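You operate a simulated robot arm through the tools that you are given. There is no shell and no other tool. Be economical: measure what you need, move in short steps, check, and stop when the job is done.

You are at the controls of a simulated two-armed robot. One attempt, no reset.

Task
Wipe up the spill on the door end of the plank table with the green cloth and put it back.

The check looks at the end state, three seconds after you hand in, the way a careful person would. Anything else that was tipped, shoved, dropped, spilled or broken makes it a failure. Flat cloth is picked up by pressing the open fingertips on it (5 to 10 N) and closing them slowly along it; thin cloth reads only 2 to 8 mm in the jaws.

Robot
Two 7-joint arms with two-finger parallel grippers on one trunk, on a base that drives. Base frame: it is fixed to the floor where the robot stands at the start and does not move with it; the origin is under the middle of the robot, x ahead of it, y to its left, z up. Units: mm, rad, N and s.
The left shoulder is at the start at [50, 187, 985], the right one opposite. With the tool pointing down near the work surface each hand reaches from about 100 to 660 mm from the robot's upright axis, wherever it stands, measured 20 degrees to its own side. Payload 3.43 kg a hand.
The TCP of each hand is the grasp point between the finger pads, 30 mm short of the fingertips. In the tool frame z runs along the fingers and y along their closing line. Largest opening 94 mm; finger width 28, thickness 10; the body of the gripper, 50 by 96 mm, starts 55 mm behind the TCP.
Orientation is told as [roll, pitch, yaw] about the base's x, y, z axes, in that order, counted from this pose: with the fingers straight down and closing along the base's y, the tool's x points along the base's -x, its y along +y and its z along -z.

Tools
- The arms move only by the tool send_rows. It takes "left_deltas", "right_deltas" or both (then of equal length, played together; a hand with none holds still); each is one flat list of numbers, 7 for each row, row after row: the shift along the base's x, y, z in units of 20 mm (1.0 is 20 mm), then the turn, a rotation vector about the base's x, y, z in units of 8 degrees (1.0 is 8 degrees), then the opening, from 0 (shut) to 1 (fully open). In form: [x, y, z, rx, ry, rz, grip, x, y, z, rx, ry, rz, grip, ...]. A call has 1 to 10 rows; each row shifts and turns the commanded pose from where the row before left it. A call with a number of a shift or a turn outside -1 to 1 is refused whole. A row lasts 0.2 s, in which the tool goes at most 50 mm and 0.15 rad; a call with a longer step from one row to the next is refused whole, and so is a gripper value outside its range. A pose out of reach is approached as far as the arm can. The call stops where the force on the tool passes 40 N (or 10 N more than at its start, if that is more) or the arm is blocked; 0.2 s more then pass. The fingers move at their own pace (about 153 mm/s each) and stop on an object; they squeeze with about 41 N. The grip force told is the motor's: it shows also when the fingers shut on nothing. Time passes only in rows, and 0.2 s behind the last, so rows that do not move let the fingers close. The reply holds the time, the measured pose of the TCP, the force on the tool along the base axes, the opening and the grip force, in the units named above and with some noise, with the torque about the TCP (base axes, N m) and any sound that the robot's microphone picked up.
- Cameras (640 x 400 px; columns grow to the right, rows downward): "scene" is now at [143.9, 10.3, 1150.7]; the picture's right is [0.10, -1.00, 0.00], its down [-0.54, -0.05, -0.84] and it looks along [0.84, 0.08, -0.54] (base axes); focal length 254 px, centre (320, 200). "left" rides on the left gripper at [76, -14, -102] in its tool frame; the picture's right is [0.18, 0.98, 0.00], its down [-0.75, 0.14, -0.64] and it looks along [-0.63, 0.12, 0.77] (tool axes); focal length 243 px, centre (320, 200). "right" rides on the right gripper at [76, 14, -103] in its tool frame; the picture's right is [-0.18, 0.98, 0.00], its down [-0.75, -0.14, -0.64] and it looks along [-0.63, -0.12, 0.77] (tool axes); focal length 243 px, centre (320, 200). There is no depth. A picture from a camera that has moved, and an enlarged one, comes with that camera's place and axes in the base frame and with its lens.
- snapshot(camera): a new picture of that camera. No time passes.
- slide_trunk(by): slides the trunk up (or, below 0, down) by that many mm; the arms and the scene camera ride with it, the base frame stays. It gives what a move gives, with no picture.
- base_move(legs): drives the robot by 1 to 6 legs, each [ahead, left, turn to the left] in mm, mm and rad, along the robot's own axes; the way and the turn of a leg run together, so that a leg with both is an arc; at most 1500 mm and 3.142 rad a leg. The arms and the cameras ride along, it lands a little off, and it stops where it bumps. It gives what a move gives.
- pan_tilt(pan, tilt): turns the head with the scene camera to pan (to the left, within 1.396 rad either way) and tilt (down, from -0.506 to 1.204), counted from straight ahead of the robot. It gives what a move gives.
- close_up(camera, box): a new picture of the part [left, top, right, bottom] of that camera's present view, enlarged. No time passes.
- finish_job(): hands the job in; it is judged then, once.

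Work in short steps. Places have to be worked out from the pictures, the camera data and where the tool is seen: move nearer, look again, correct. Check each grasp and each placing, and mend what went wrong. You have 120 turns and 92 pictures in all, those below and enlarged ones among them. Open the grippers and draw the arms clear of the work before you hand the job in, unless the task says otherwise; then end with one line.

The tools are called after ">>>" as name(argument=value, ...) on one line, values as JSON. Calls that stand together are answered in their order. send_rows: Moves the arms, as the interface text tells. Its arguments: {"type":"object","properties":{"left_deltas":{"type":"array"},"right_deltas":{"type":"array"}},"required":[]} The other tools are called the same way: slide_trunk (by) slides the trunk up or down; base_move (legs) drives the base; pan_tilt (pan, tilt) turns the head that bears the scene camera; snapshot (camera) takes a picture; close_up (camera, box) takes an enlarged picture of a part of a camera's view; finish_job () hands the job in.

At the start:

```text
clock: 0.0
left_ee_pos: [507.3, 267.1, 906.4]
left_ee_rot: [-0.001, 0.001, 0.001]
left_contact_force: [0.8, -0.2, -0.5]
left_torque: [0.0, -0.01, 0.03]
left_finger_gap: 93.9
left_gripper_force: 0.0
right_ee_pos: [363.7, -175.6, 960.4]
right_ee_rot: [-0.001, 0.002, -0.001]
right_contact_force: [0.0, -0.6, 0.4]
right_torque: [-0.03, 0.01, 0.04]
right_finger_gap: 93.9
right_gripper_force: 0.0
trunk travel left (down, up): [-200.0, 232.0]
robot x, y, heading: [0.7, -1.9, -0.004]
head pan, tilt: [0.098, 0.571]
```

scene: 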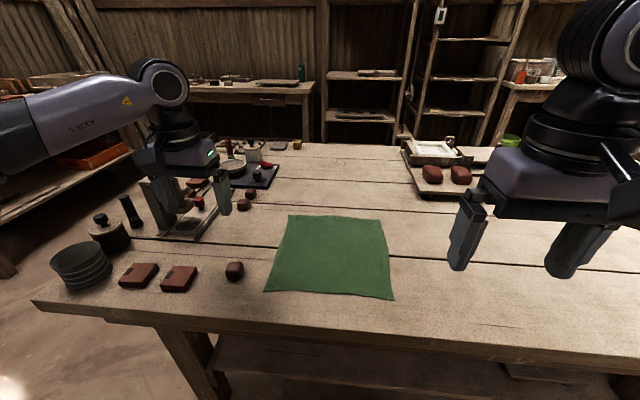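
right: 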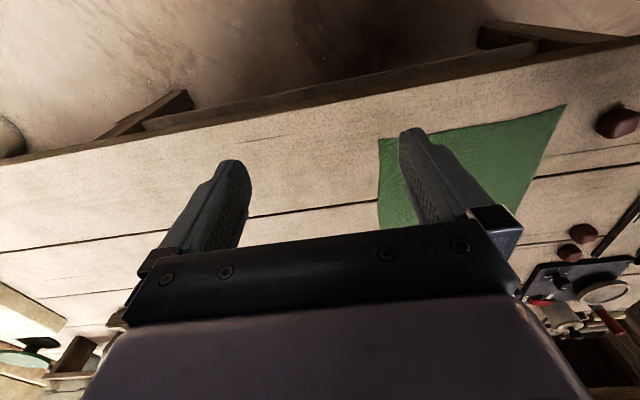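
left: 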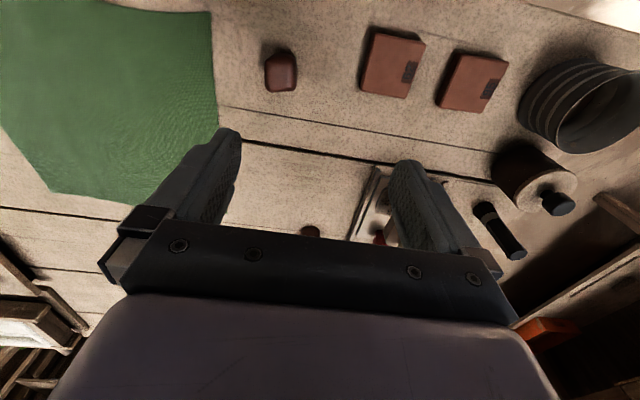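

The cloth lies in the middle of the table ahead; I see no spill or door yet. I look to the right and left.

>>> pan_tilt(pan=-0.9, tilt=0.5)

>>> snapshot(camera="scene")

>>> pan_tilt(pan=0.9, tilt=0.5)

>>> snapshot(camera="scene")

```text
clock: 1.3
left_ee_pos: [508.1, 266.7, 904.8]
left_ee_rot: [-0.001, -0.001, -0.001]
left_contact_force: [-0.9, -0.2, -0.5]
left_torque: [-0.02, 0.02, -0.01]
left_finger_gap: 93.9
left_gripper_force: 0.0
right_ee_pos: [363.5, -175.1, 958.9]
right_ee_rot: [0.001, 0.001, -0.002]
right_contact_force: [-0.2, 0.5, 0.0]
right_torque: [0.04, 0.0, 0.0]
right_finger_gap: 94.3
right_gripper_force: 0.1
trunk travel left (down, up): [-200.0, 232.0]
robot x, y, heading: [3.0, -0.3, 0.003]
head pan, tilt: [-0.901, 0.499]
```

```text
88 pictures are left
camera scene: at [111.7, -69.8, 1157.2], right [-0.78, -0.62, 0.0], down [-0.3, 0.38, -0.88], along [0.55, -0.69, -0.48], focal length 254 px, centre (320, 200)
```

scene: 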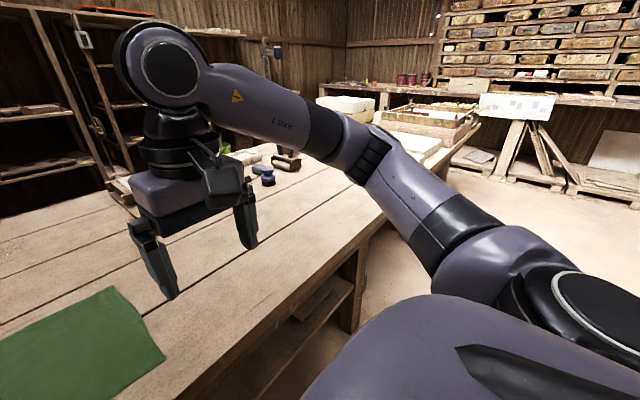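

```text
clock: 3.1
left_ee_pos: [508.9, 268.1, 905.7]
left_ee_rot: [0.001, -0.001, -0.001]
left_contact_force: [0.1, -0.4, -0.2]
left_torque: [0.0, -0.03, 0.01]
left_finger_gap: 94.2
left_gripper_force: 0.1
right_ee_pos: [363.0, -174.8, 959.9]
right_ee_rot: [0.002, 0.002, -0.004]
right_contact_force: [-0.4, -0.1, -0.8]
right_torque: [0.01, 0.05, 0.03]
right_finger_gap: 93.8
right_gripper_force: 0.0
trunk travel left (down, up): [-200.0, 232.0]
robot x, y, heading: [-0.7, 3.6, 0.001]
head pan, tilt: [0.901, 0.499]
```

```text
87 pictures are left
camera scene: at [111.7, 72.8, 1157.2], right [0.78, -0.62, 0.0], down [-0.3, -0.38, -0.88], along [0.55, 0.69, -0.48], focal length 254 px, centre (320, 200)
```

scene: 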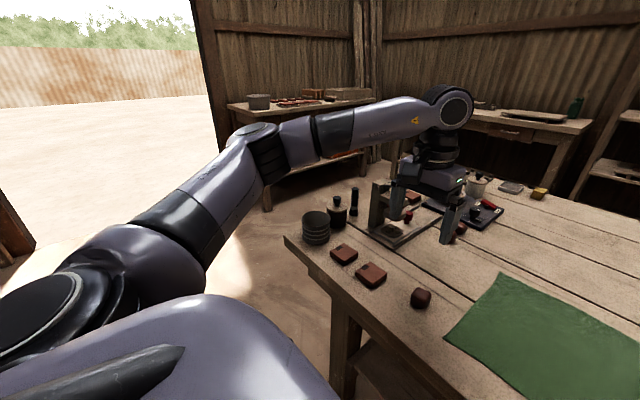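

The open doorway is to the left. I enlarge the left end of the table to find the spill.

>>> close_up(camera="scene", box=[270, 160, 570, 348])

>>> close_up(camera="left", box=[200, 0, 640, 275])

```text
2.13 times, centred on (420, 254) of scene
camera zoom: at [111.7, 72.8, 1157.2], right [0.78, -0.62, 0.0], down [-0.3, -0.38, -0.88], along [0.55, 0.69, -0.48], focal length 540 px, centre (107, 85)
```

zoom: 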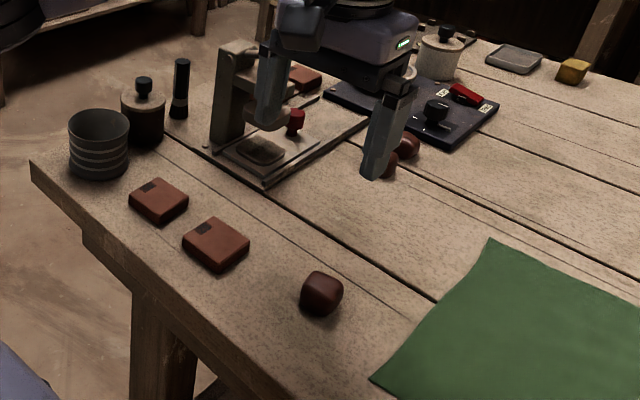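

```text
1.45 times, centred on (420, 138) of left
camera zoom: at [432.0, 252.7, 1009.0], right [-0.18, 0.98, 0.0], down [0.75, 0.14, 0.64], along [0.63, 0.12, -0.77], focal length 353 px, centre (174, 291)
```

zoom: 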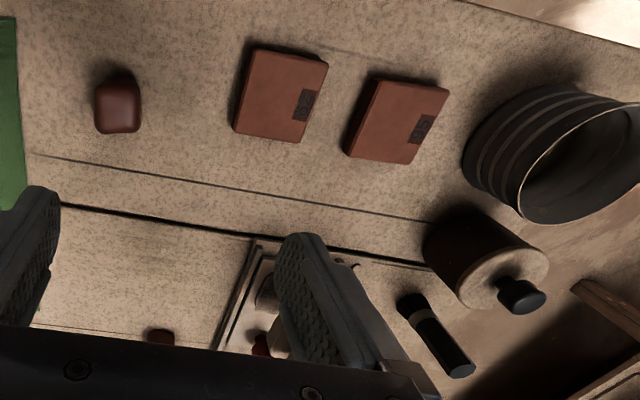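

No spill visible at the left end. I look further around for doors, and at the right end.

>>> pan_tilt(pan=-0.4, tilt=0.35)

>>> snapshot(camera="scene")

>>> pan_tilt(pan=-1.39, tilt=0.2)

>>> snapshot(camera="scene")

```text
clock: 4.5
left_ee_pos: [508.5, 267.8, 904.8]
left_ee_rot: [-0.001, 0.0, 0.001]
left_contact_force: [0.2, 0.0, 0.0]
left_torque: [0.02, 0.01, -0.02]
left_finger_gap: 93.9
left_gripper_force: 0.0
right_ee_pos: [363.6, -175.2, 960.6]
right_ee_rot: [0.001, 0.002, -0.002]
right_contact_force: [-0.4, 0.8, 0.5]
right_torque: [-0.01, 0.01, -0.05]
right_finger_gap: 93.9
right_gripper_force: 0.1
trunk travel left (down, up): [-200.0, 232.0]
robot x, y, heading: [-0.6, -4.1, -0.0]
head pan, tilt: [-0.4, 0.351]
```

```text
84 pictures are left
camera scene: at [140.9, -34.7, 1170.9], right [-0.39, -0.92, 0.0], down [-0.32, 0.13, -0.94], along [0.87, -0.36, -0.34], focal length 254 px, centre (320, 200)
```

scene: 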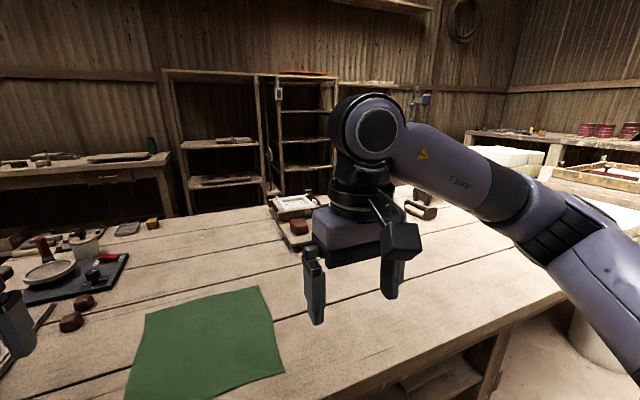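

```text
clock: 5.8
left_ee_pos: [507.9, 268.7, 905.2]
left_ee_rot: [0.0, 0.0, 0.001]
left_contact_force: [0.3, -0.5, 0.7]
left_torque: [0.02, -0.01, 0.01]
left_finger_gap: 94.1
left_gripper_force: 0.1
right_ee_pos: [362.6, -176.1, 960.5]
right_ee_rot: [0.001, 0.002, -0.003]
right_contact_force: [0.2, -0.4, 0.1]
right_torque: [0.02, 0.0, 0.02]
right_finger_gap: 93.9
right_gripper_force: 0.0
trunk travel left (down, up): [-200.0, 232.0]
robot x, y, heading: [0.3, -0.6, 0.003]
head pan, tilt: [-1.389, 0.201]
```

```text
83 pictures are left
camera scene: at [72.0, -90.1, 1184.9], right [-0.98, -0.18, 0.0], down [-0.04, 0.2, -0.98], along [0.18, -0.96, -0.2], focal length 254 px, centre (320, 200)
```

scene: 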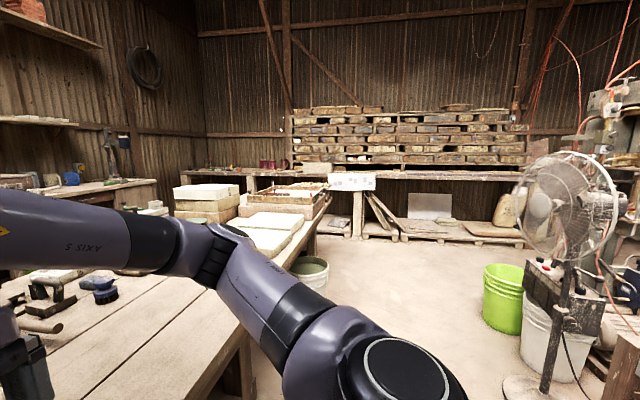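

The doorway is on the left. The left arm hides part of that end, so I lift it and look again.

>>> send_rows(left_deltas=[-1, -1, 1, 0, 0, 0, 1, -1, -1, 1, 0, 0, 0, 1, -1, -1, 1, 0, 0, 0, 1, -1, -1, 1, 0, 0, 0, 1, -1, -1, 1, 0, 0, 0, 1, -1, -1, 1, 0, 0, 0, 1, -1, -1, 1, 0, 0, 0, 1])

>>> pan_tilt(pan=0.65, tilt=0.6)

>>> snapshot(camera="scene")

>>> snapshot(camera="left")

```text
clock: 7.4
left_ee_pos: [367.9, 130.2, 1042.9]
left_ee_rot: [0.0, 0.0, 0.002]
left_contact_force: [-0.3, -0.1, -0.2]
left_torque: [0.04, 0.01, 0.05]
left_finger_gap: 94.0
left_gripper_force: 0.0
right_ee_pos: [363.7, -174.5, 961.1]
right_ee_rot: [0.001, 0.001, -0.004]
right_contact_force: [0.5, -0.9, -0.9]
right_torque: [-0.01, -0.01, 0.02]
right_finger_gap: 93.9
right_gripper_force: 0.1
trunk travel left (down, up): [-200.0, 232.0]
robot x, y, heading: [2.2, -1.4, -0.002]
head pan, tilt: [-1.389, 0.201]
```

```text
clock: 9.4
left_ee_pos: [369.2, 131.0, 1043.8]
left_ee_rot: [-0.001, 0.001, 0.002]
left_contact_force: [-0.1, -0.5, 0.2]
left_torque: [-0.03, 0.02, 0.02]
left_finger_gap: 93.9
left_gripper_force: 0.1
right_ee_pos: [363.3, -176.2, 960.5]
right_ee_rot: [0.001, 0.001, 0.0]
right_contact_force: [-0.6, 0.0, 0.8]
right_torque: [-0.01, -0.01, -0.03]
right_finger_gap: 94.0
right_gripper_force: 0.1
trunk travel left (down, up): [-200.0, 232.0]
robot x, y, heading: [-0.4, 0.2, -0.004]
head pan, tilt: [0.649, 0.6]
```

```text
82 pictures are left
camera scene: at [125.5, 54.9, 1148.2], right [0.6, -0.8, 0.0], down [-0.45, -0.34, -0.83], along [0.66, 0.5, -0.56], focal length 254 px, centre (320, 200)
```

scene: 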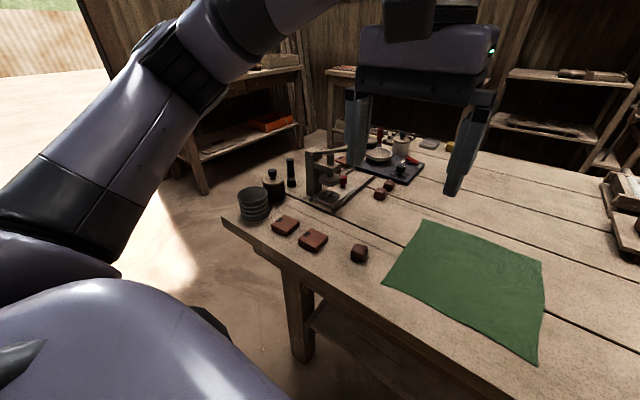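

```text
81 pictures are left
camera left: at [292.4, 115.4, 1147.2], right [-0.18, 0.98, 0.0], down [0.75, 0.14, 0.64], along [0.63, 0.12, -0.77], focal length 243 px, centre (320, 200)
```

left: 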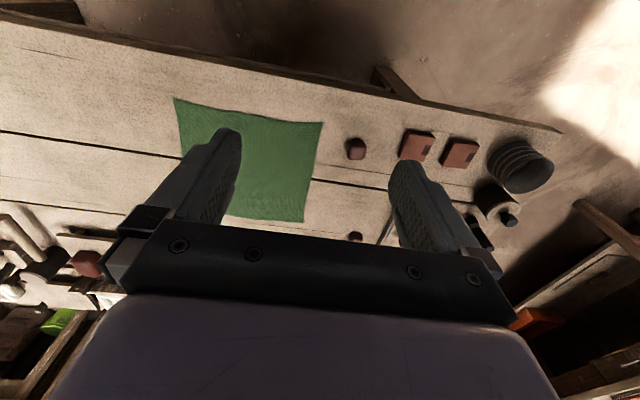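

>>> close_up(camera="scene", box=[220, 120, 460, 270])

>>> pan_tilt(pan=-0.55, tilt=0.6)

>>> snapshot(camera="scene")

```text
2.67 times, centred on (340, 195) of scene
camera zoom: at [125.5, 54.9, 1148.2], right [0.6, -0.8, 0.0], down [-0.45, -0.34, -0.83], along [0.66, 0.5, -0.56], focal length 677 px, centre (267, 213)
```

zoom: 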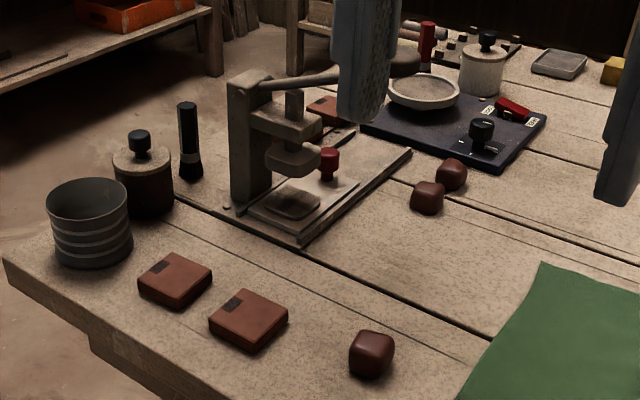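

```text
clock: 10.8
left_ee_pos: [368.8, 131.1, 1044.1]
left_ee_rot: [-0.001, 0.0, 0.0]
left_contact_force: [0.3, 0.1, 0.8]
left_torque: [0.03, 0.01, -0.03]
left_finger_gap: 94.2
left_gripper_force: 0.1
right_ee_pos: [363.6, -175.2, 960.1]
right_ee_rot: [-0.001, 0.0, -0.002]
right_contact_force: [0.7, -0.3, -0.2]
right_torque: [0.01, -0.01, -0.01]
right_finger_gap: 94.0
right_gripper_force: 0.1
trunk travel left (down, up): [-200.0, 232.0]
robot x, y, heading: [0.2, -4.0, -0.001]
head pan, tilt: [-0.55, 0.6]
```

```text
79 pictures are left
camera scene: at [130.5, -44.6, 1148.1], right [-0.52, -0.85, 0.0], down [-0.48, 0.29, -0.83], along [0.7, -0.43, -0.56], focal length 254 px, centre (320, 200)
```

scene: 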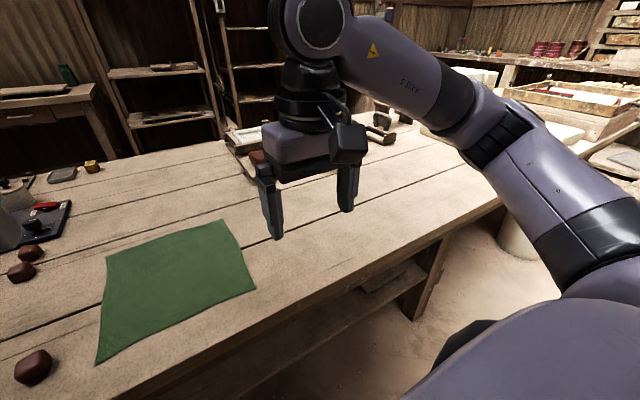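

Still no spill visible. I raise the trunk and drive left by 500 mm along the table to look down at that end.

>>> slide_trunk(by=200)

>>> base_move(legs=[[0, 450, 0]])

>>> pan_tilt(pan=0.2, tilt=0.7)

>>> snapshot(camera="scene")

```text
clock: 12.9
left_ee_pos: [367.7, 130.6, 1244.3]
left_ee_rot: [0.0, -0.001, 0.0]
left_contact_force: [-0.6, -0.1, 0.7]
left_torque: [-0.01, -0.02, 0.01]
left_finger_gap: 94.1
left_gripper_force: 0.1
right_ee_pos: [364.0, -175.0, 1160.2]
right_ee_rot: [0.001, 0.003, -0.003]
right_contact_force: [0.9, -0.5, -0.2]
right_torque: [-0.01, -0.01, 0.02]
right_finger_gap: 94.1
right_gripper_force: 0.0
trunk travel left (down, up): [-400.0, 32.0]
robot x, y, heading: [-2.4, 0.1, -0.003]
head pan, tilt: [-0.55, 0.6]
```

```text
clock: 17.5
left_ee_pos: [363.4, 597.8, 1243.1]
left_ee_rot: [0.002, 0.0, 0.016]
left_contact_force: [-0.6, -0.5, -0.3]
left_torque: [0.0, 0.01, -0.04]
left_finger_gap: 93.9
left_gripper_force: 0.0
right_ee_pos: [363.0, 291.7, 1161.0]
right_ee_rot: [0.002, 0.002, 0.013]
right_contact_force: [-0.2, 0.0, -0.4]
right_torque: [0.01, 0.0, 0.03]
right_finger_gap: 93.9
right_gripper_force: 0.0
trunk travel left (down, up): [-400.0, 32.0]
robot x, y, heading: [-6.0, 461.1, 0.015]
head pan, tilt: [-0.55, 0.6]
```

```text
clock: 18.6
left_ee_pos: [363.2, 598.2, 1243.5]
left_ee_rot: [0.0, 0.0, 0.015]
left_contact_force: [0.1, -0.6, 0.1]
left_torque: [0.01, 0.0, -0.02]
left_finger_gap: 94.0
left_gripper_force: 0.1
right_ee_pos: [362.0, 292.2, 1160.2]
right_ee_rot: [0.0, 0.003, 0.014]
right_contact_force: [0.0, -0.2, -0.3]
right_torque: [-0.01, 0.02, 0.01]
right_finger_gap: 94.1
right_gripper_force: 0.0
trunk travel left (down, up): [-400.0, 32.0]
robot x, y, heading: [-3.0, 465.2, 0.013]
head pan, tilt: [0.201, 0.7]
```

```text
78 pictures are left
camera scene: at [134.5, 482.4, 1339.5], right [0.21, -0.98, 0.0], down [-0.63, -0.14, -0.77], along [0.75, 0.16, -0.64], focal length 254 px, centre (320, 200)
```

scene: 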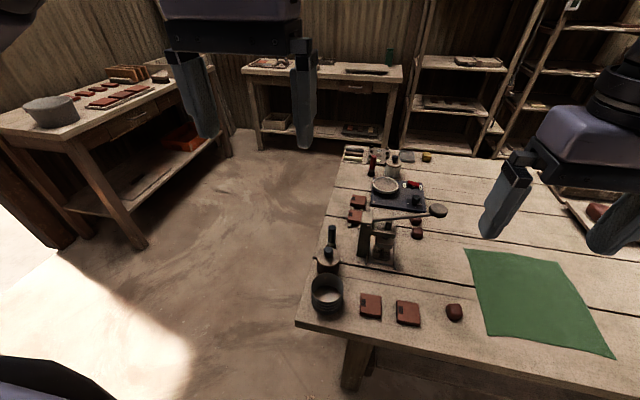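

>>> close_up(camera="scene", box=[290, 140, 530, 340])

>>> pan_tilt(pan=1.39, tilt=0.3)

>>> snapshot(camera="scene")

```text
2.00 times, centred on (410, 240) of scene
camera zoom: at [134.5, 482.4, 1339.5], right [0.21, -0.98, 0.0], down [-0.63, -0.14, -0.77], along [0.75, 0.16, -0.64], focal length 508 px, centre (140, 120)
```

zoom: 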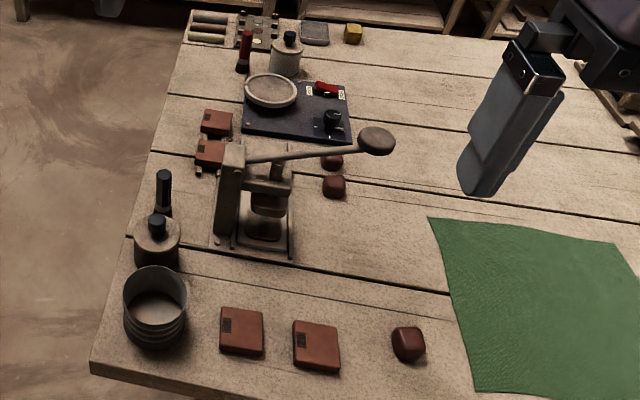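

```text
clock: 20.0
left_ee_pos: [362.1, 597.5, 1243.0]
left_ee_rot: [0.001, 0.0, 0.017]
left_contact_force: [0.2, -0.5, 0.4]
left_torque: [0.01, 0.03, -0.01]
left_finger_gap: 94.0
left_gripper_force: 0.0
right_ee_pos: [362.3, 293.2, 1161.3]
right_ee_rot: [-0.001, 0.003, 0.015]
right_contact_force: [0.6, 0.6, -0.1]
right_torque: [-0.02, 0.0, 0.03]
right_finger_gap: 94.1
right_gripper_force: 0.2
trunk travel left (down, up): [-400.0, 32.0]
robot x, y, heading: [-6.2, 462.6, 0.014]
head pan, tilt: [1.389, 0.3]
```

```text
76 pictures are left
camera scene: at [67.0, 556.3, 1375.6], right [0.99, -0.17, 0.0], down [-0.05, -0.29, -0.96], along [0.16, 0.94, -0.3], focal length 254 px, centre (320, 200)
```

scene: 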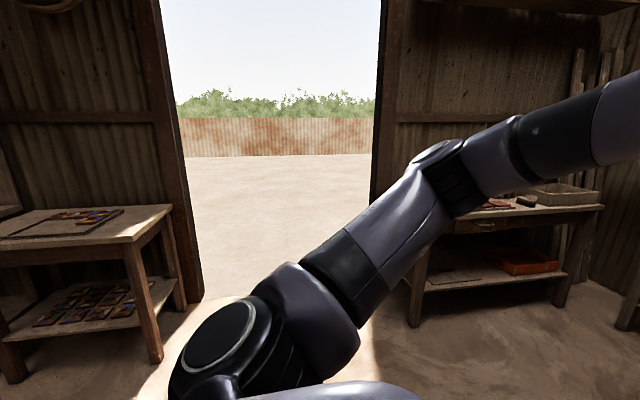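

The left end shows only objects, no spill. I drive to the right end to inspect it.

>>> base_move(legs=[[0, -1050, 0]])

>>> pan_tilt(pan=-0.1, tilt=0.7)

>>> snapshot(camera="scene")

```text
clock: 29.5
left_ee_pos: [400.8, -430.1, 1243.3]
left_ee_rot: [0.001, 0.0, 0.073]
left_contact_force: [0.4, 0.0, 0.0]
left_torque: [0.0, 0.04, -0.02]
left_finger_gap: 94.0
left_gripper_force: 0.0
right_ee_pos: [419.1, -734.0, 1160.8]
right_ee_rot: [0.003, 0.001, 0.072]
right_contact_force: [0.0, 0.0, 0.7]
right_torque: [0.0, 0.01, 0.0]
right_finger_gap: 94.1
right_gripper_force: 0.1
trunk travel left (down, up): [-400.0, 32.0]
robot x, y, heading: [46.9, -583.9, 0.075]
head pan, tilt: [1.389, 0.3]
```

```text
clock: 31.1
left_ee_pos: [400.3, -430.2, 1244.0]
left_ee_rot: [0.0, 0.002, 0.073]
left_contact_force: [0.2, 0.7, 0.6]
left_torque: [0.0, -0.02, -0.03]
left_finger_gap: 94.0
left_gripper_force: 0.0
right_ee_pos: [418.4, -735.4, 1161.0]
right_ee_rot: [0.0, 0.001, 0.072]
right_contact_force: [-0.4, -0.3, -0.3]
right_torque: [0.04, -0.03, 0.01]
right_finger_gap: 93.8
right_gripper_force: 0.1
trunk travel left (down, up): [-400.0, 32.0]
robot x, y, heading: [40.8, -585.3, 0.075]
head pan, tilt: [-0.099, 0.7]
```

```text
75 pictures are left
camera scene: at [182.8, -583.3, 1339.5], right [-0.03, -1.0, 0.0], down [-0.64, 0.02, -0.77], along [0.76, -0.02, -0.64], focal length 254 px, centre (320, 200)
```

scene: 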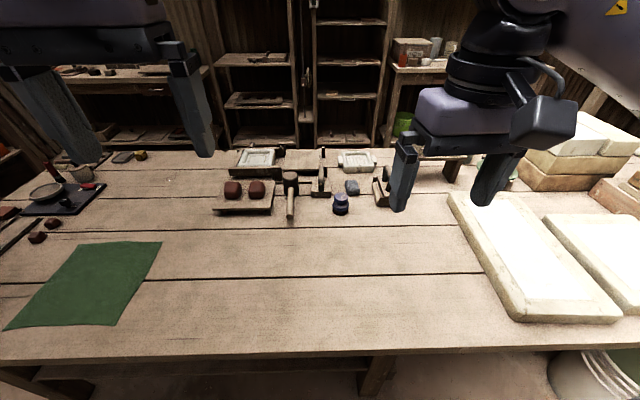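

No spill at this end either, but there are faint specks near (165,180) on the far plank; I enlarge.

>>> close_up(camera="scene", box=[0, 140, 240, 340])

>>> close_up(camera="scene", box=[130, 150, 230, 210])

```text
2.00 times, centred on (120, 240) of scene
camera zoom: at [182.8, -583.3, 1339.5], right [-0.03, -1.0, 0.0], down [-0.64, 0.02, -0.77], along [0.76, -0.02, -0.64], focal length 508 px, centre (720, 120)
```

zoom: 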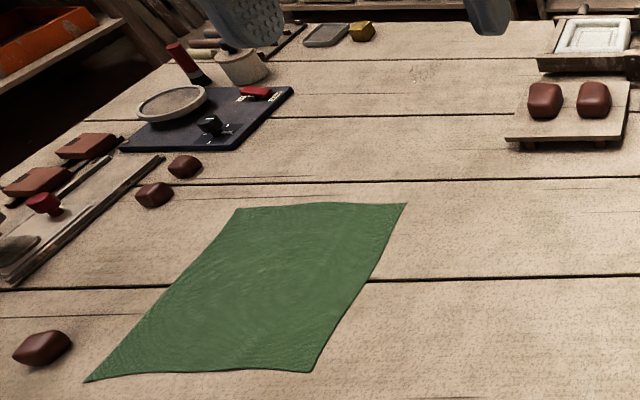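

```text
6.40 times, centred on (180, 180) of scene
camera zoom: at [182.8, -583.3, 1339.5], right [-0.03, -1.0, 0.0], down [-0.64, 0.02, -0.77], along [0.76, -0.02, -0.64], focal length 1625 px, centre (1216, 328)
```

zoom: 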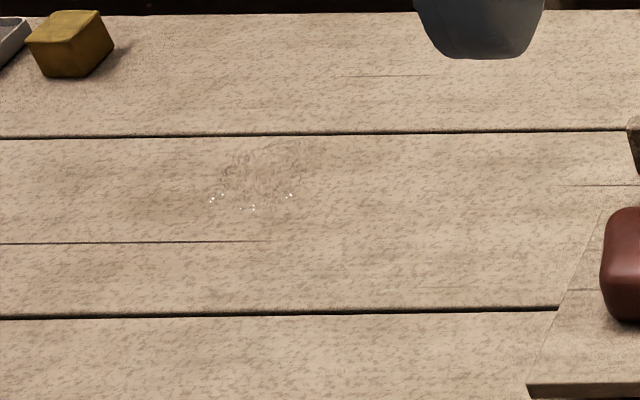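

There is a clear watery patch at about x≈1080, y≈30 (table top z≈722), barely visible except for glints. There may be others of the same sort, so I go back to the door end and search it closely with zoom.

>>> base_move(legs=[[0, 0, -0.075], [-80, 1050, 0]])

>>> pan_tilt(pan=-0.1, tilt=0.75)

>>> close_up(camera="scene", box=[200, 120, 360, 220])

>>> close_up(camera="scene", box=[200, 210, 360, 310])

>>> close_up(camera="scene", box=[350, 120, 510, 220])

```text
clock: 41.2
left_ee_pos: [341.3, 602.6, 1243.3]
left_ee_rot: [0.002, -0.001, -0.008]
left_contact_force: [-0.7, -1.1, -0.2]
left_torque: [0.0, 0.03, 0.03]
left_finger_gap: 94.2
left_gripper_force: 0.0
right_ee_pos: [333.9, 298.6, 1160.6]
right_ee_rot: [0.001, 0.001, -0.009]
right_contact_force: [-0.6, 0.2, 0.4]
right_torque: [0.04, -0.02, 0.02]
right_finger_gap: 94.0
right_gripper_force: 0.1
trunk travel left (down, up): [-400.0, 32.0]
robot x, y, heading: [-29.9, 474.9, -0.01]
head pan, tilt: [-0.099, 0.7]
```

```text
clock: 41.8
left_ee_pos: [340.4, 602.8, 1244.1]
left_ee_rot: [0.0, 0.0, -0.007]
left_contact_force: [-0.9, -0.8, 0.8]
left_torque: [-0.02, 0.02, 0.01]
left_finger_gap: 93.8
left_gripper_force: 0.0
right_ee_pos: [333.0, 298.5, 1159.8]
right_ee_rot: [0.002, 0.001, -0.009]
right_contact_force: [0.3, 0.9, 0.4]
right_torque: [0.02, 0.02, 0.0]
right_finger_gap: 93.9
right_gripper_force: 0.0
trunk travel left (down, up): [-400.0, 32.0]
robot x, y, heading: [-29.5, 476.8, -0.005]
head pan, tilt: [-0.099, 0.75]
```

```text
4.00 times, centred on (280, 170) of scene
camera zoom: at [108.5, 468.3, 1335.3], right [-0.11, -0.99, 0.0], down [-0.68, 0.07, -0.73], along [0.73, -0.08, -0.68], focal length 1016 px, centre (480, 320)
```

zoom: 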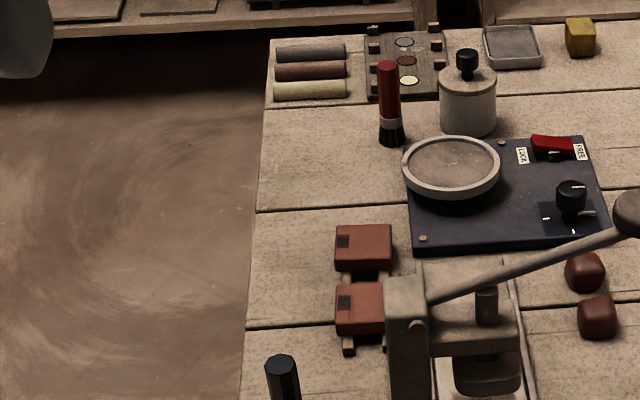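

```text
4.00 times, centred on (280, 260) of scene
camera zoom: at [108.5, 468.3, 1335.3], right [-0.11, -0.99, 0.0], down [-0.68, 0.07, -0.73], along [0.73, -0.08, -0.68], focal length 1016 px, centre (480, -40)
```

zoom: 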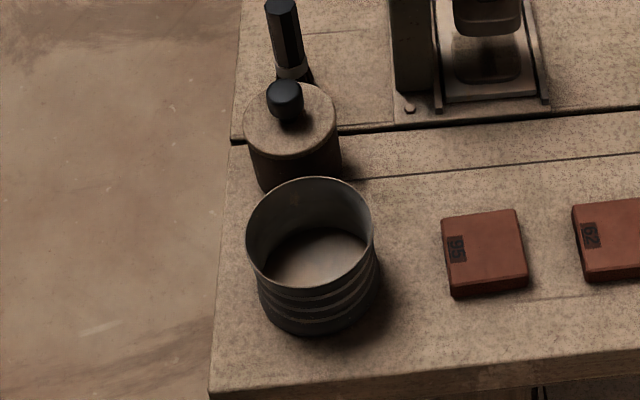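

```text
4.00 times, centred on (430, 170) of scene
camera zoom: at [108.5, 468.3, 1335.3], right [-0.11, -0.99, 0.0], down [-0.68, 0.07, -0.73], along [0.73, -0.08, -0.68], focal length 1016 px, centre (-120, 320)
```

zoom: 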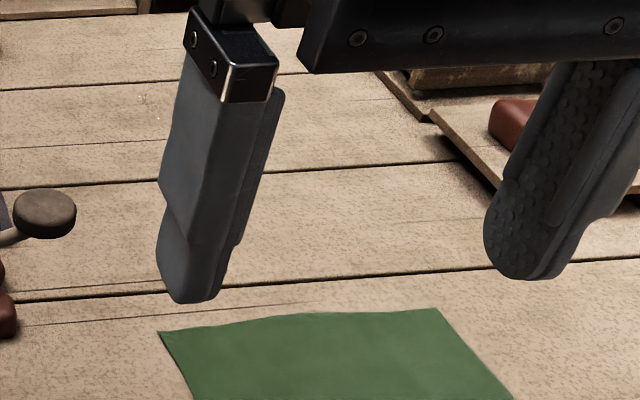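

The glints triangulate to a clear spill around (1075, 45), the only one in the door half; it's beyond reach from the front (table x≈397–1280), so I will wipe from behind the table. The cloth lies flat at x 460–720, y −103–154. I check the size of the robot's base by looking down.

>>> pan_tilt(pan=0, tilt=1.2)

>>> snapshot(camera="scene")

```text
clock: 42.7
left_ee_pos: [339.9, 604.9, 1243.5]
left_ee_rot: [0.0, 0.001, -0.008]
left_contact_force: [-0.7, -0.3, -0.1]
left_torque: [0.01, -0.02, 0.02]
left_finger_gap: 94.1
left_gripper_force: 0.1
right_ee_pos: [333.2, 295.8, 1161.1]
right_ee_rot: [0.001, 0.001, -0.008]
right_contact_force: [0.0, 0.3, -0.1]
right_torque: [0.0, 0.03, 0.04]
right_finger_gap: 94.0
right_gripper_force: 0.1
trunk travel left (down, up): [-400.0, 32.0]
robot x, y, heading: [-28.2, 476.5, -0.007]
head pan, tilt: [0.0, 1.201]
```

```text
69 pictures are left
camera scene: at [82.1, 476.8, 1303.6], right [-0.01, -1.0, 0.0], down [-0.93, 0.01, -0.36], along [0.36, 0.0, -0.93], focal length 254 px, centre (320, 200)
```

scene: 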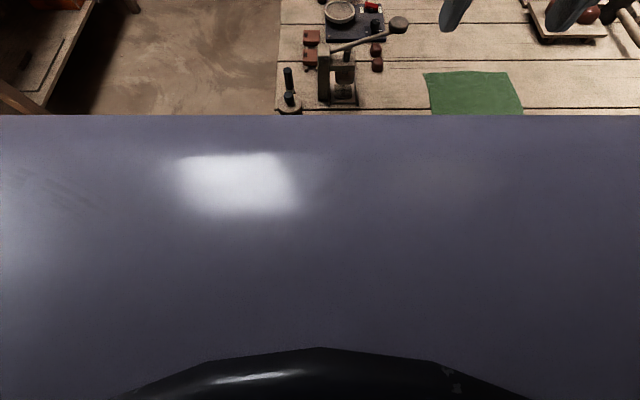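

The body blocks the view; I'll keep the start gap of about 400 mm. I drive to the middle of the cloth, lower the trunk to its start height and view the cloth with the head.

>>> base_move(legs=[[25, -450, 0.007]])

>>> slide_trunk(by=-200)

>>> pan_tilt(pan=0, tilt=0.8)

>>> snapshot(camera="scene")

```text
clock: 47.2
left_ee_pos: [362.1, 156.7, 1243.3]
left_ee_rot: [0.0, 0.0, 0.0]
left_contact_force: [-0.2, -0.7, 0.1]
left_torque: [-0.03, 0.02, 0.04]
left_finger_gap: 94.1
left_gripper_force: 0.1
right_ee_pos: [359.1, -148.5, 1162.2]
right_ee_rot: [0.002, 0.001, 0.001]
right_contact_force: [0.0, -0.5, -0.4]
right_torque: [-0.01, -0.01, 0.03]
right_finger_gap: 94.0
right_gripper_force: 0.2
trunk travel left (down, up): [-400.0, 32.0]
robot x, y, heading: [-1.8, 26.2, 0.006]
head pan, tilt: [0.0, 1.201]
```

```text
clock: 49.4
left_ee_pos: [363.3, 156.8, 1044.3]
left_ee_rot: [-0.002, 0.001, 0.002]
left_contact_force: [-0.5, 0.2, -0.2]
left_torque: [0.0, -0.02, 0.01]
left_finger_gap: 94.1
left_gripper_force: 0.0
right_ee_pos: [358.5, -149.4, 959.8]
right_ee_rot: [0.002, 0.002, 0.0]
right_contact_force: [-0.6, 0.0, 0.4]
right_torque: [0.0, -0.01, -0.02]
right_finger_gap: 94.1
right_gripper_force: 0.0
trunk travel left (down, up): [-200.0, 232.0]
robot x, y, heading: [-7.0, 26.8, 0.003]
head pan, tilt: [0.0, 1.201]
```

```text
clock: 50.2
left_ee_pos: [364.3, 158.7, 1043.3]
left_ee_rot: [0.001, 0.0, 0.002]
left_contact_force: [0.0, -0.3, -1.1]
left_torque: [-0.03, -0.02, -0.02]
left_finger_gap: 93.9
left_gripper_force: 0.1
right_ee_pos: [358.3, -148.2, 959.8]
right_ee_rot: [0.002, 0.003, -0.001]
right_contact_force: [0.7, 0.2, 0.9]
right_torque: [0.01, 0.01, -0.02]
right_finger_gap: 94.2
right_gripper_force: 0.1
trunk travel left (down, up): [-200.0, 232.0]
robot x, y, heading: [-4.6, 24.8, 0.002]
head pan, tilt: [0.0, 0.799]
```

```text
68 pictures are left
camera scene: at [130.4, 27.7, 1131.2], right [0.0, -1.0, 0.0], down [-0.72, 0.0, -0.7], along [0.7, 0.0, -0.72], focal length 254 px, centre (320, 200)
```

scene: 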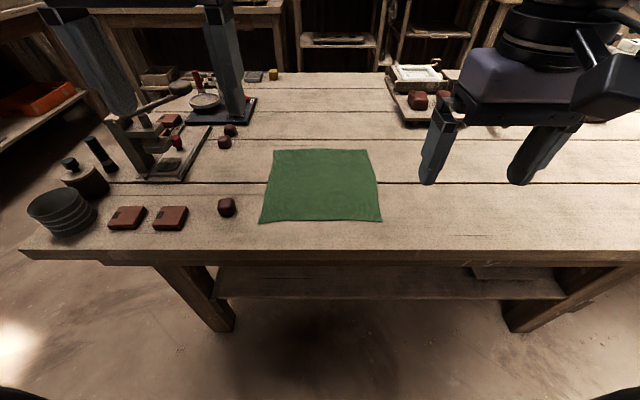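

Clear view: cloth near corners at (462,153) and (462,−102). I bring both hands above points just inside these corners with fingers ~50 mm apart.

>>> send_rows(left_deltas=[0.58, -0.2, -1, 0, 0, 0, 0.53, 0.58, -0.2, -1, 0, 0, 0, 0.53, 0.58, -0.2, -1, 0, 0, 0, 0.53, 0.58, -0.2, -1, 0, 0, 0, 0.53, 0.58, -0.2, -1, 0, 0, 0, 0.53, 0.58, -0.2, -1, 0, 0, 0, 0.53, 0.58, -0.2, -1, 0, 0, 0, 0.53, 0.58, -0.2, -1, 0, 0, 0, 0.53, 0.58, -0.2, -1, 0, 0, 0, 0.53, 0.58, -0.2, -1, 0, 0, 0, 0.53], right_deltas=[0.61, 0.4, -0.58, 0, 0, 0, 0.53, 0.61, 0.4, -0.58, 0, 0, 0, 0.53, 0.61, 0.4, -0.58, 0, 0, 0, 0.53, 0.61, 0.4, -0.58, 0, 0, 0, 0.53, 0.61, 0.4, -0.58, 0, 0, 0, 0.53, 0.61, 0.4, -0.58, 0, 0, 0, 0.53, 0.61, 0.4, -0.58, 0, 0, 0, 0.53, 0.61, 0.4, -0.58, 0, 0, 0, 0.53, 0.61, 0.4, -0.58, 0, 0, 0, 0.53, 0.61, 0.4, -0.58, 0, 0, 0, 0.53])

>>> snapshot(camera="scene")

```text
clock: 52.5
left_ee_pos: [479.0, 117.4, 843.1]
left_ee_rot: [0.0, 0.0, 0.002]
left_contact_force: [0.2, 0.3, 0.4]
left_torque: [0.01, 0.03, 0.02]
left_finger_gap: 49.8
left_gripper_force: 0.0
right_ee_pos: [482.6, -68.5, 843.8]
right_ee_rot: [0.0, 0.002, -0.001]
right_contact_force: [0.4, 0.3, -0.1]
right_torque: [-0.01, -0.01, 0.02]
right_finger_gap: 49.7
right_gripper_force: 0.1
trunk travel left (down, up): [-200.0, 232.0]
robot x, y, heading: [-5.4, 24.9, -0.002]
head pan, tilt: [0.0, 0.799]
```

```text
67 pictures are left
camera scene: at [130.5, 27.7, 1131.3], right [0.0, -1.0, 0.0], down [-0.72, 0.0, -0.7], along [0.7, 0.0, -0.72], focal length 254 px, centre (320, 200)
```

scene: 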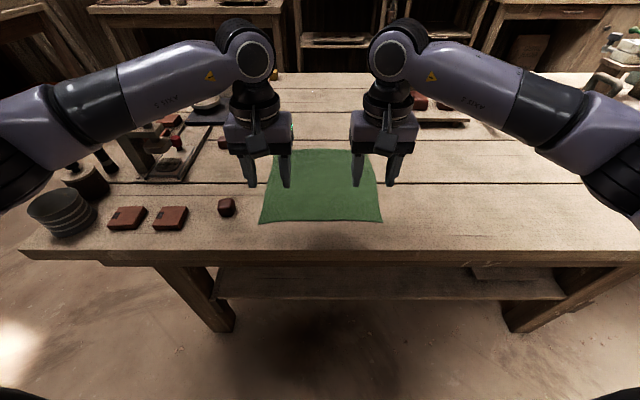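

Aligned. Descend to just above the cloth, then creep with small steps.

>>> send_rows(left_deltas=[0, 0, -1, 0, 0, 0, 0.53, 0, 0, -1, 0, 0, 0, 0.53, 0, 0, -1, 0, 0, 0, 0.53, 0, 0, -0.9, 0, 0, 0, 0.53], right_deltas=[0, 0, -1, 0, 0, 0, 0.53, 0, 0, -1, 0, 0, 0, 0.53, 0, 0, -1, 0, 0, 0, 0.53, 0, 0, -0.9, 0, 0, 0, 0.53])

>>> send_rows(left_deltas=[0, 0, -0.15, 0, 0, 0, 0.53, 0, 0, -0.15, 0, 0, 0, 0.53], right_deltas=[0, 0, -0.15, 0, 0, 0, 0.53, 0, 0, -0.15, 0, 0, 0, 0.53])

```text
clock: 53.5
left_ee_pos: [479.5, 117.9, 764.1]
left_ee_rot: [0.002, -0.001, 0.001]
left_contact_force: [-0.7, -0.4, -0.1]
left_torque: [-0.02, 0.0, 0.01]
left_finger_gap: 49.8
left_gripper_force: 0.2
right_ee_pos: [481.6, -68.1, 765.3]
right_ee_rot: [0.002, 0.001, 0.0]
right_contact_force: [-0.2, 0.1, 0.3]
right_torque: [0.03, -0.02, -0.02]
right_finger_gap: 49.9
right_gripper_force: 0.1
trunk travel left (down, up): [-200.0, 232.0]
robot x, y, heading: [-7.2, 24.0, -0.003]
head pan, tilt: [0.0, 0.799]
```

```text
clock: 54.0
left_ee_pos: [478.8, 117.9, 758.9]
left_ee_rot: [0.0, -0.002, 0.002]
left_contact_force: [-0.3, 0.5, -0.5]
left_torque: [0.0, -0.01, 0.0]
left_finger_gap: 49.8
left_gripper_force: 0.0
right_ee_pos: [479.3, -69.8, 759.7]
right_ee_rot: [0.0, 0.002, 0.0]
right_contact_force: [0.2, 0.2, 0.2]
right_torque: [0.02, 0.0, 0.01]
right_finger_gap: 49.9
right_gripper_force: 0.1
trunk travel left (down, up): [-200.0, 232.0]
robot x, y, heading: [-6.4, 24.9, -0.0]
head pan, tilt: [0.0, 0.799]
```

No contact yet; creep on.

>>> send_rows(left_deltas=[0, 0, -0.15, 0, 0, 0, 0.53, 0, 0, -0.1, 0, 0, 0, 0.53], right_deltas=[0, 0, -0.15, 0, 0, 0, 0.53, 0, 0, -0.1, 0, 0, 0, 0.53])

>>> send_rows(left_deltas=[0, 0, -0.1, 0, 0, 0, 0.53], right_deltas=[0, 0, -0.1, 0, 0, 0, 0.53])

>>> send_rows(left_deltas=[0, 0, -0.05, 0, 0, 0, 0.53], right_deltas=[0, 0, -0.05, 0, 0, 0, 0.53])

```text
clock: 54.6
left_ee_pos: [479.2, 117.3, 754.5]
left_ee_rot: [0.0, 0.001, 0.002]
left_contact_force: [0.0, 0.6, 0.7]
left_torque: [0.0, 0.01, 0.01]
left_finger_gap: 49.8
left_gripper_force: 0.1
right_ee_pos: [481.1, -68.6, 753.9]
right_ee_rot: [0.002, 0.002, 0.002]
right_contact_force: [-0.2, 0.3, 0.1]
right_torque: [0.0, -0.02, 0.01]
right_finger_gap: 49.8
right_gripper_force: 0.2
trunk travel left (down, up): [-200.0, 232.0]
robot x, y, heading: [-4.0, 26.0, -0.004]
head pan, tilt: [0.0, 0.799]
```

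```text
clock: 55.0
left_ee_pos: [479.3, 116.6, 752.4]
left_ee_rot: [0.0, 0.0, 0.002]
left_contact_force: [0.2, -0.4, -0.2]
left_torque: [0.02, 0.01, 0.0]
left_finger_gap: 50.0
left_gripper_force: 0.0
right_ee_pos: [481.7, -70.0, 752.5]
right_ee_rot: [0.002, 0.002, 0.0]
right_contact_force: [0.1, -0.1, 1.2]
right_torque: [-0.02, -0.01, 0.02]
right_finger_gap: 49.5
right_gripper_force: 0.0
trunk travel left (down, up): [-200.0, 232.0]
robot x, y, heading: [-8.0, 23.7, 0.001]
head pan, tilt: [0.0, 0.799]
```

```text
clock: 55.5
left_ee_pos: [479.1, 116.3, 751.6]
left_ee_rot: [0.0, 0.0, 0.002]
left_contact_force: [-0.8, 0.4, 0.1]
left_torque: [0.05, 0.01, -0.02]
left_finger_gap: 49.9
left_gripper_force: 0.0
right_ee_pos: [481.9, -68.5, 751.6]
right_ee_rot: [0.002, -0.001, 0.002]
right_contact_force: [-0.3, 0.3, 1.1]
right_torque: [0.02, 0.02, 0.0]
right_finger_gap: 49.7
right_gripper_force: 0.1
trunk travel left (down, up): [-200.0, 232.0]
robot x, y, heading: [-3.8, 27.7, 0.007]
head pan, tilt: [0.0, 0.799]
```

>>> send_rows(left_deltas=[0, 0, -0.1, 0, 0, 0, 0.53], right_deltas=[0, 0, -0.1, 0, 0, 0, 0.53])

>>> send_rows(left_deltas=[0, 0, -0.1, 0, 0, 0, 0.53], right_deltas=[0, 0, -0.1, 0, 0, 0, 0.53])

```text
clock: 55.9
left_ee_pos: [478.7, 116.7, 750.7]
left_ee_rot: [0.0, -0.003, 0.002]
left_contact_force: [0.4, 1.4, 6.2]
left_torque: [0.15, 0.02, 0.02]
left_finger_gap: 49.8
left_gripper_force: 0.1
right_ee_pos: [480.2, -69.0, 750.9]
right_ee_rot: [0.003, -0.001, -0.001]
right_contact_force: [2.0, 1.1, 6.1]
right_torque: [-0.12, -0.04, 0.05]
right_finger_gap: 49.7
right_gripper_force: 0.0
trunk travel left (down, up): [-200.0, 232.0]
robot x, y, heading: [-6.2, 26.4, 0.003]
head pan, tilt: [0.0, 0.799]
```

```text
clock: 56.2
left_ee_pos: [479.1, 117.2, 752.1]
left_ee_rot: [-0.002, -0.006, 0.004]
left_contact_force: [1.5, 3.3, 17.4]
left_torque: [0.43, 0.06, -0.02]
left_finger_gap: 50.2
left_gripper_force: 0.2
right_ee_pos: [479.3, -68.7, 751.4]
right_ee_rot: [0.002, -0.005, 0.0]
right_contact_force: [3.6, -0.8, 14.8]
right_torque: [-0.33, -0.11, 0.07]
right_finger_gap: 49.8
right_gripper_force: 0.0
trunk travel left (down, up): [-200.0, 232.0]
robot x, y, heading: [-3.9, 26.1, 0.002]
head pan, tilt: [0.0, 0.799]
```

Slightly too hard (15–17 N); ease off 1.6 mm and close slowly.

>>> send_rows(left_deltas=[0, 0, 0.08, 0, 0, 0, 0.53, 0, 0, 0, 0, 0, 0, 0.46, 0, 0, 0, 0, 0, 0, 0.39, 0, 0, 0, 0, 0, 0, 0.32, 0, 0, 0, 0, 0, 0, 0.25, 0, 0, 0, 0, 0, 0, 0.18, 0, 0, 0, 0, 0, 0, 0.11, 0, 0, 0, 0, 0, 0, 0.04, 0, 0, 0, 0, 0, 0, 0, 0, 0, 0, 0, 0, 0, 0], right_deltas=[0, 0, 0.07, 0, 0, 0, 0.53, 0, 0, 0, 0, 0, 0, 0.46, 0, 0, 0, 0, 0, 0, 0.39, 0, 0, 0, 0, 0, 0, 0.32, 0, 0, 0, 0, 0, 0, 0.25, 0, 0, 0, 0, 0, 0, 0.18, 0, 0, 0, 0, 0, 0, 0.11, 0, 0, 0, 0, 0, 0, 0.04, 0, 0, 0, 0, 0, 0, 0, 0, 0, 0, 0, 0, 0, 0])

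>>> snapshot(camera="scene")

```text
clock: 58.5
left_ee_pos: [477.8, 116.7, 751.5]
left_ee_rot: [-0.001, -0.004, 0.001]
left_contact_force: [-0.4, -3.3, 15.4]
left_torque: [-0.07, 0.07, -0.05]
left_finger_gap: 6.2
left_gripper_force: 40.1
right_ee_pos: [478.6, -69.7, 750.8]
right_ee_rot: [0.002, -0.003, -0.002]
right_contact_force: [0.6, 1.7, 19.3]
right_torque: [0.03, 0.03, 0.0]
right_finger_gap: 5.5
right_gripper_force: 40.3
trunk travel left (down, up): [-200.0, 232.0]
robot x, y, heading: [-2.0, 23.3, -0.001]
head pan, tilt: [0.0, 0.799]
```

```text
66 pictures are left
camera scene: at [128.1, 27.6, 1131.7], right [0.0, -1.0, 0.0], down [-0.71, 0.0, -0.7], along [0.7, 0.0, -0.71], focal length 254 px, centre (320, 200)
```

scene: 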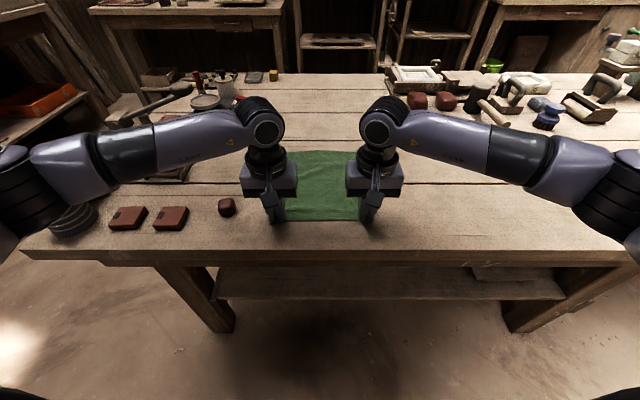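

Both hands hold cloth (gaps 6.2 and 5.5 mm). I lift straight up 200 mm and check.

>>> send_rows(left_deltas=[0, 0, 1, 0, 0, 0, 0, 0, 0, 1, 0, 0, 0, 0, 0, 0, 1, 0, 0, 0, 0, 0, 0, 1, 0, 0, 0, 0, 0, 0, 1, 0, 0, 0, 0, 0, 0, 1, 0, 0, 0, 0, 0, 0, 1, 0, 0, 0, 0, 0, 0, 1, 0, 0, 0, 0, 0, 0, 1, 0, 0, 0, 0, 0, 0, 1, 0, 0, 0, 0], right_deltas=[0, 0, 1, 0, 0, 0, 0, 0, 0, 1, 0, 0, 0, 0, 0, 0, 1, 0, 0, 0, 0, 0, 0, 1, 0, 0, 0, 0, 0, 0, 1, 0, 0, 0, 0, 0, 0, 1, 0, 0, 0, 0, 0, 0, 1, 0, 0, 0, 0, 0, 0, 1, 0, 0, 0, 0, 0, 0, 1, 0, 0, 0, 0, 0, 0, 1, 0, 0, 0, 0])

>>> slide_trunk(by=200)

>>> snapshot(camera="scene")

```text
clock: 60.6
left_ee_pos: [480.2, 116.6, 951.2]
left_ee_rot: [0.001, -0.001, 0.001]
left_contact_force: [-0.4, -9.1, -0.3]
left_torque: [-0.36, 0.01, -0.05]
left_finger_gap: 6.1
left_gripper_force: 40.2
right_ee_pos: [480.1, -69.6, 949.9]
right_ee_rot: [0.001, 0.002, 0.001]
right_contact_force: [-0.3, 11.0, 0.4]
right_torque: [0.31, 0.0, 0.1]
right_finger_gap: 1.9
right_gripper_force: 36.8
trunk travel left (down, up): [-200.0, 232.0]
robot x, y, heading: [-4.7, 24.8, 0.002]
head pan, tilt: [0.0, 0.799]
```

```text
clock: 62.8
left_ee_pos: [481.7, 115.8, 1150.5]
left_ee_rot: [0.0, -0.001, 0.002]
left_contact_force: [-0.1, -11.2, 0.2]
left_torque: [-0.33, 0.02, -0.01]
left_finger_gap: 6.4
left_gripper_force: 40.9
right_ee_pos: [480.6, -69.5, 1149.8]
right_ee_rot: [0.002, 0.001, 0.0]
right_contact_force: [-0.8, 10.1, 0.0]
right_torque: [0.3, 0.03, 0.09]
right_finger_gap: 1.9
right_gripper_force: 36.8
trunk travel left (down, up): [-400.0, 32.0]
robot x, y, heading: [-2.4, 25.7, -0.002]
head pan, tilt: [0.0, 0.799]
```

```text
65 pictures are left
camera scene: at [130.5, 27.7, 1331.2], right [0.0, -1.0, 0.0], down [-0.72, 0.0, -0.7], along [0.7, 0.0, -0.72], focal length 254 px, centre (320, 200)
```

scene: 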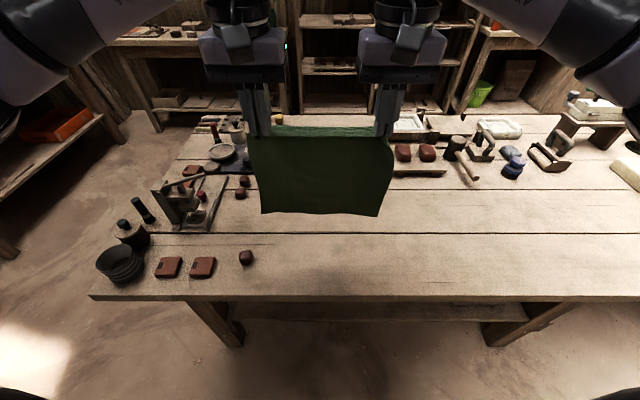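

The sheet hangs between both hands, but is taut (10 N) with the right pinch only 1.9 mm. I slacken by bringing the hands together and draw them back toward me.

>>> send_rows(left_deltas=[0, -0.35, 0, 0, 0, 0, 0, -0.8, 0, 0, 0, 0, 0, 0, -0.8, 0, 0, 0, 0, 0, 0, -0.8, 0, 0, 0, 0, 0, 0, -0.8, 0, 0, 0, 0, 0, 0], right_deltas=[0, 0.35, 0, 0, 0, 0, 0, -0.8, 0, 0, 0, 0, 0, 0, -0.8, 0, 0, 0, 0, 0, 0, -0.8, 0, 0, 0, 0, 0, 0, -0.8, 0, 0, 0, 0, 0, 0])

>>> close_up(camera="scene", box=[200, 80, 440, 230])

```text
clock: 64.0
left_ee_pos: [414.6, 110.1, 1152.5]
left_ee_rot: [0.0, 0.0, 0.001]
left_contact_force: [1.2, -0.2, 0.4]
left_torque: [-0.05, 0.03, 0.02]
left_finger_gap: 5.8
left_gripper_force: 39.9
right_ee_pos: [415.9, -62.2, 1150.9]
right_ee_rot: [0.002, 0.001, -0.001]
right_contact_force: [-0.2, -0.1, -0.1]
right_torque: [0.01, -0.01, 0.0]
right_finger_gap: 1.9
right_gripper_force: 36.3
trunk travel left (down, up): [-400.0, 32.0]
robot x, y, heading: [-6.1, 25.2, 0.0]
head pan, tilt: [0.0, 0.799]
```

```text
2.67 times, centred on (320, 155) of scene
camera zoom: at [130.1, 27.6, 1331.3], right [0.0, -1.0, 0.0], down [-0.72, 0.0, -0.7], along [0.7, 0.0, -0.72], focal length 677 px, centre (320, 320)
```

zoom: 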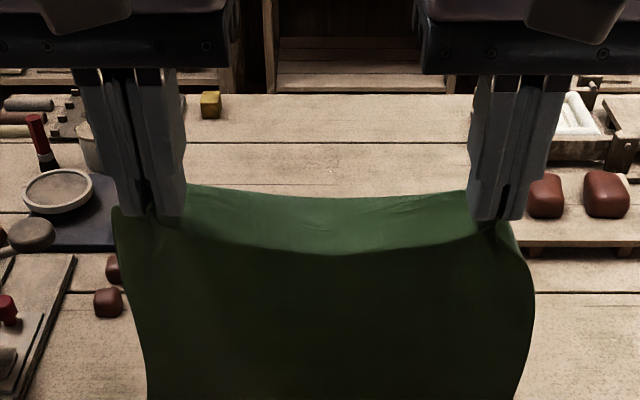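

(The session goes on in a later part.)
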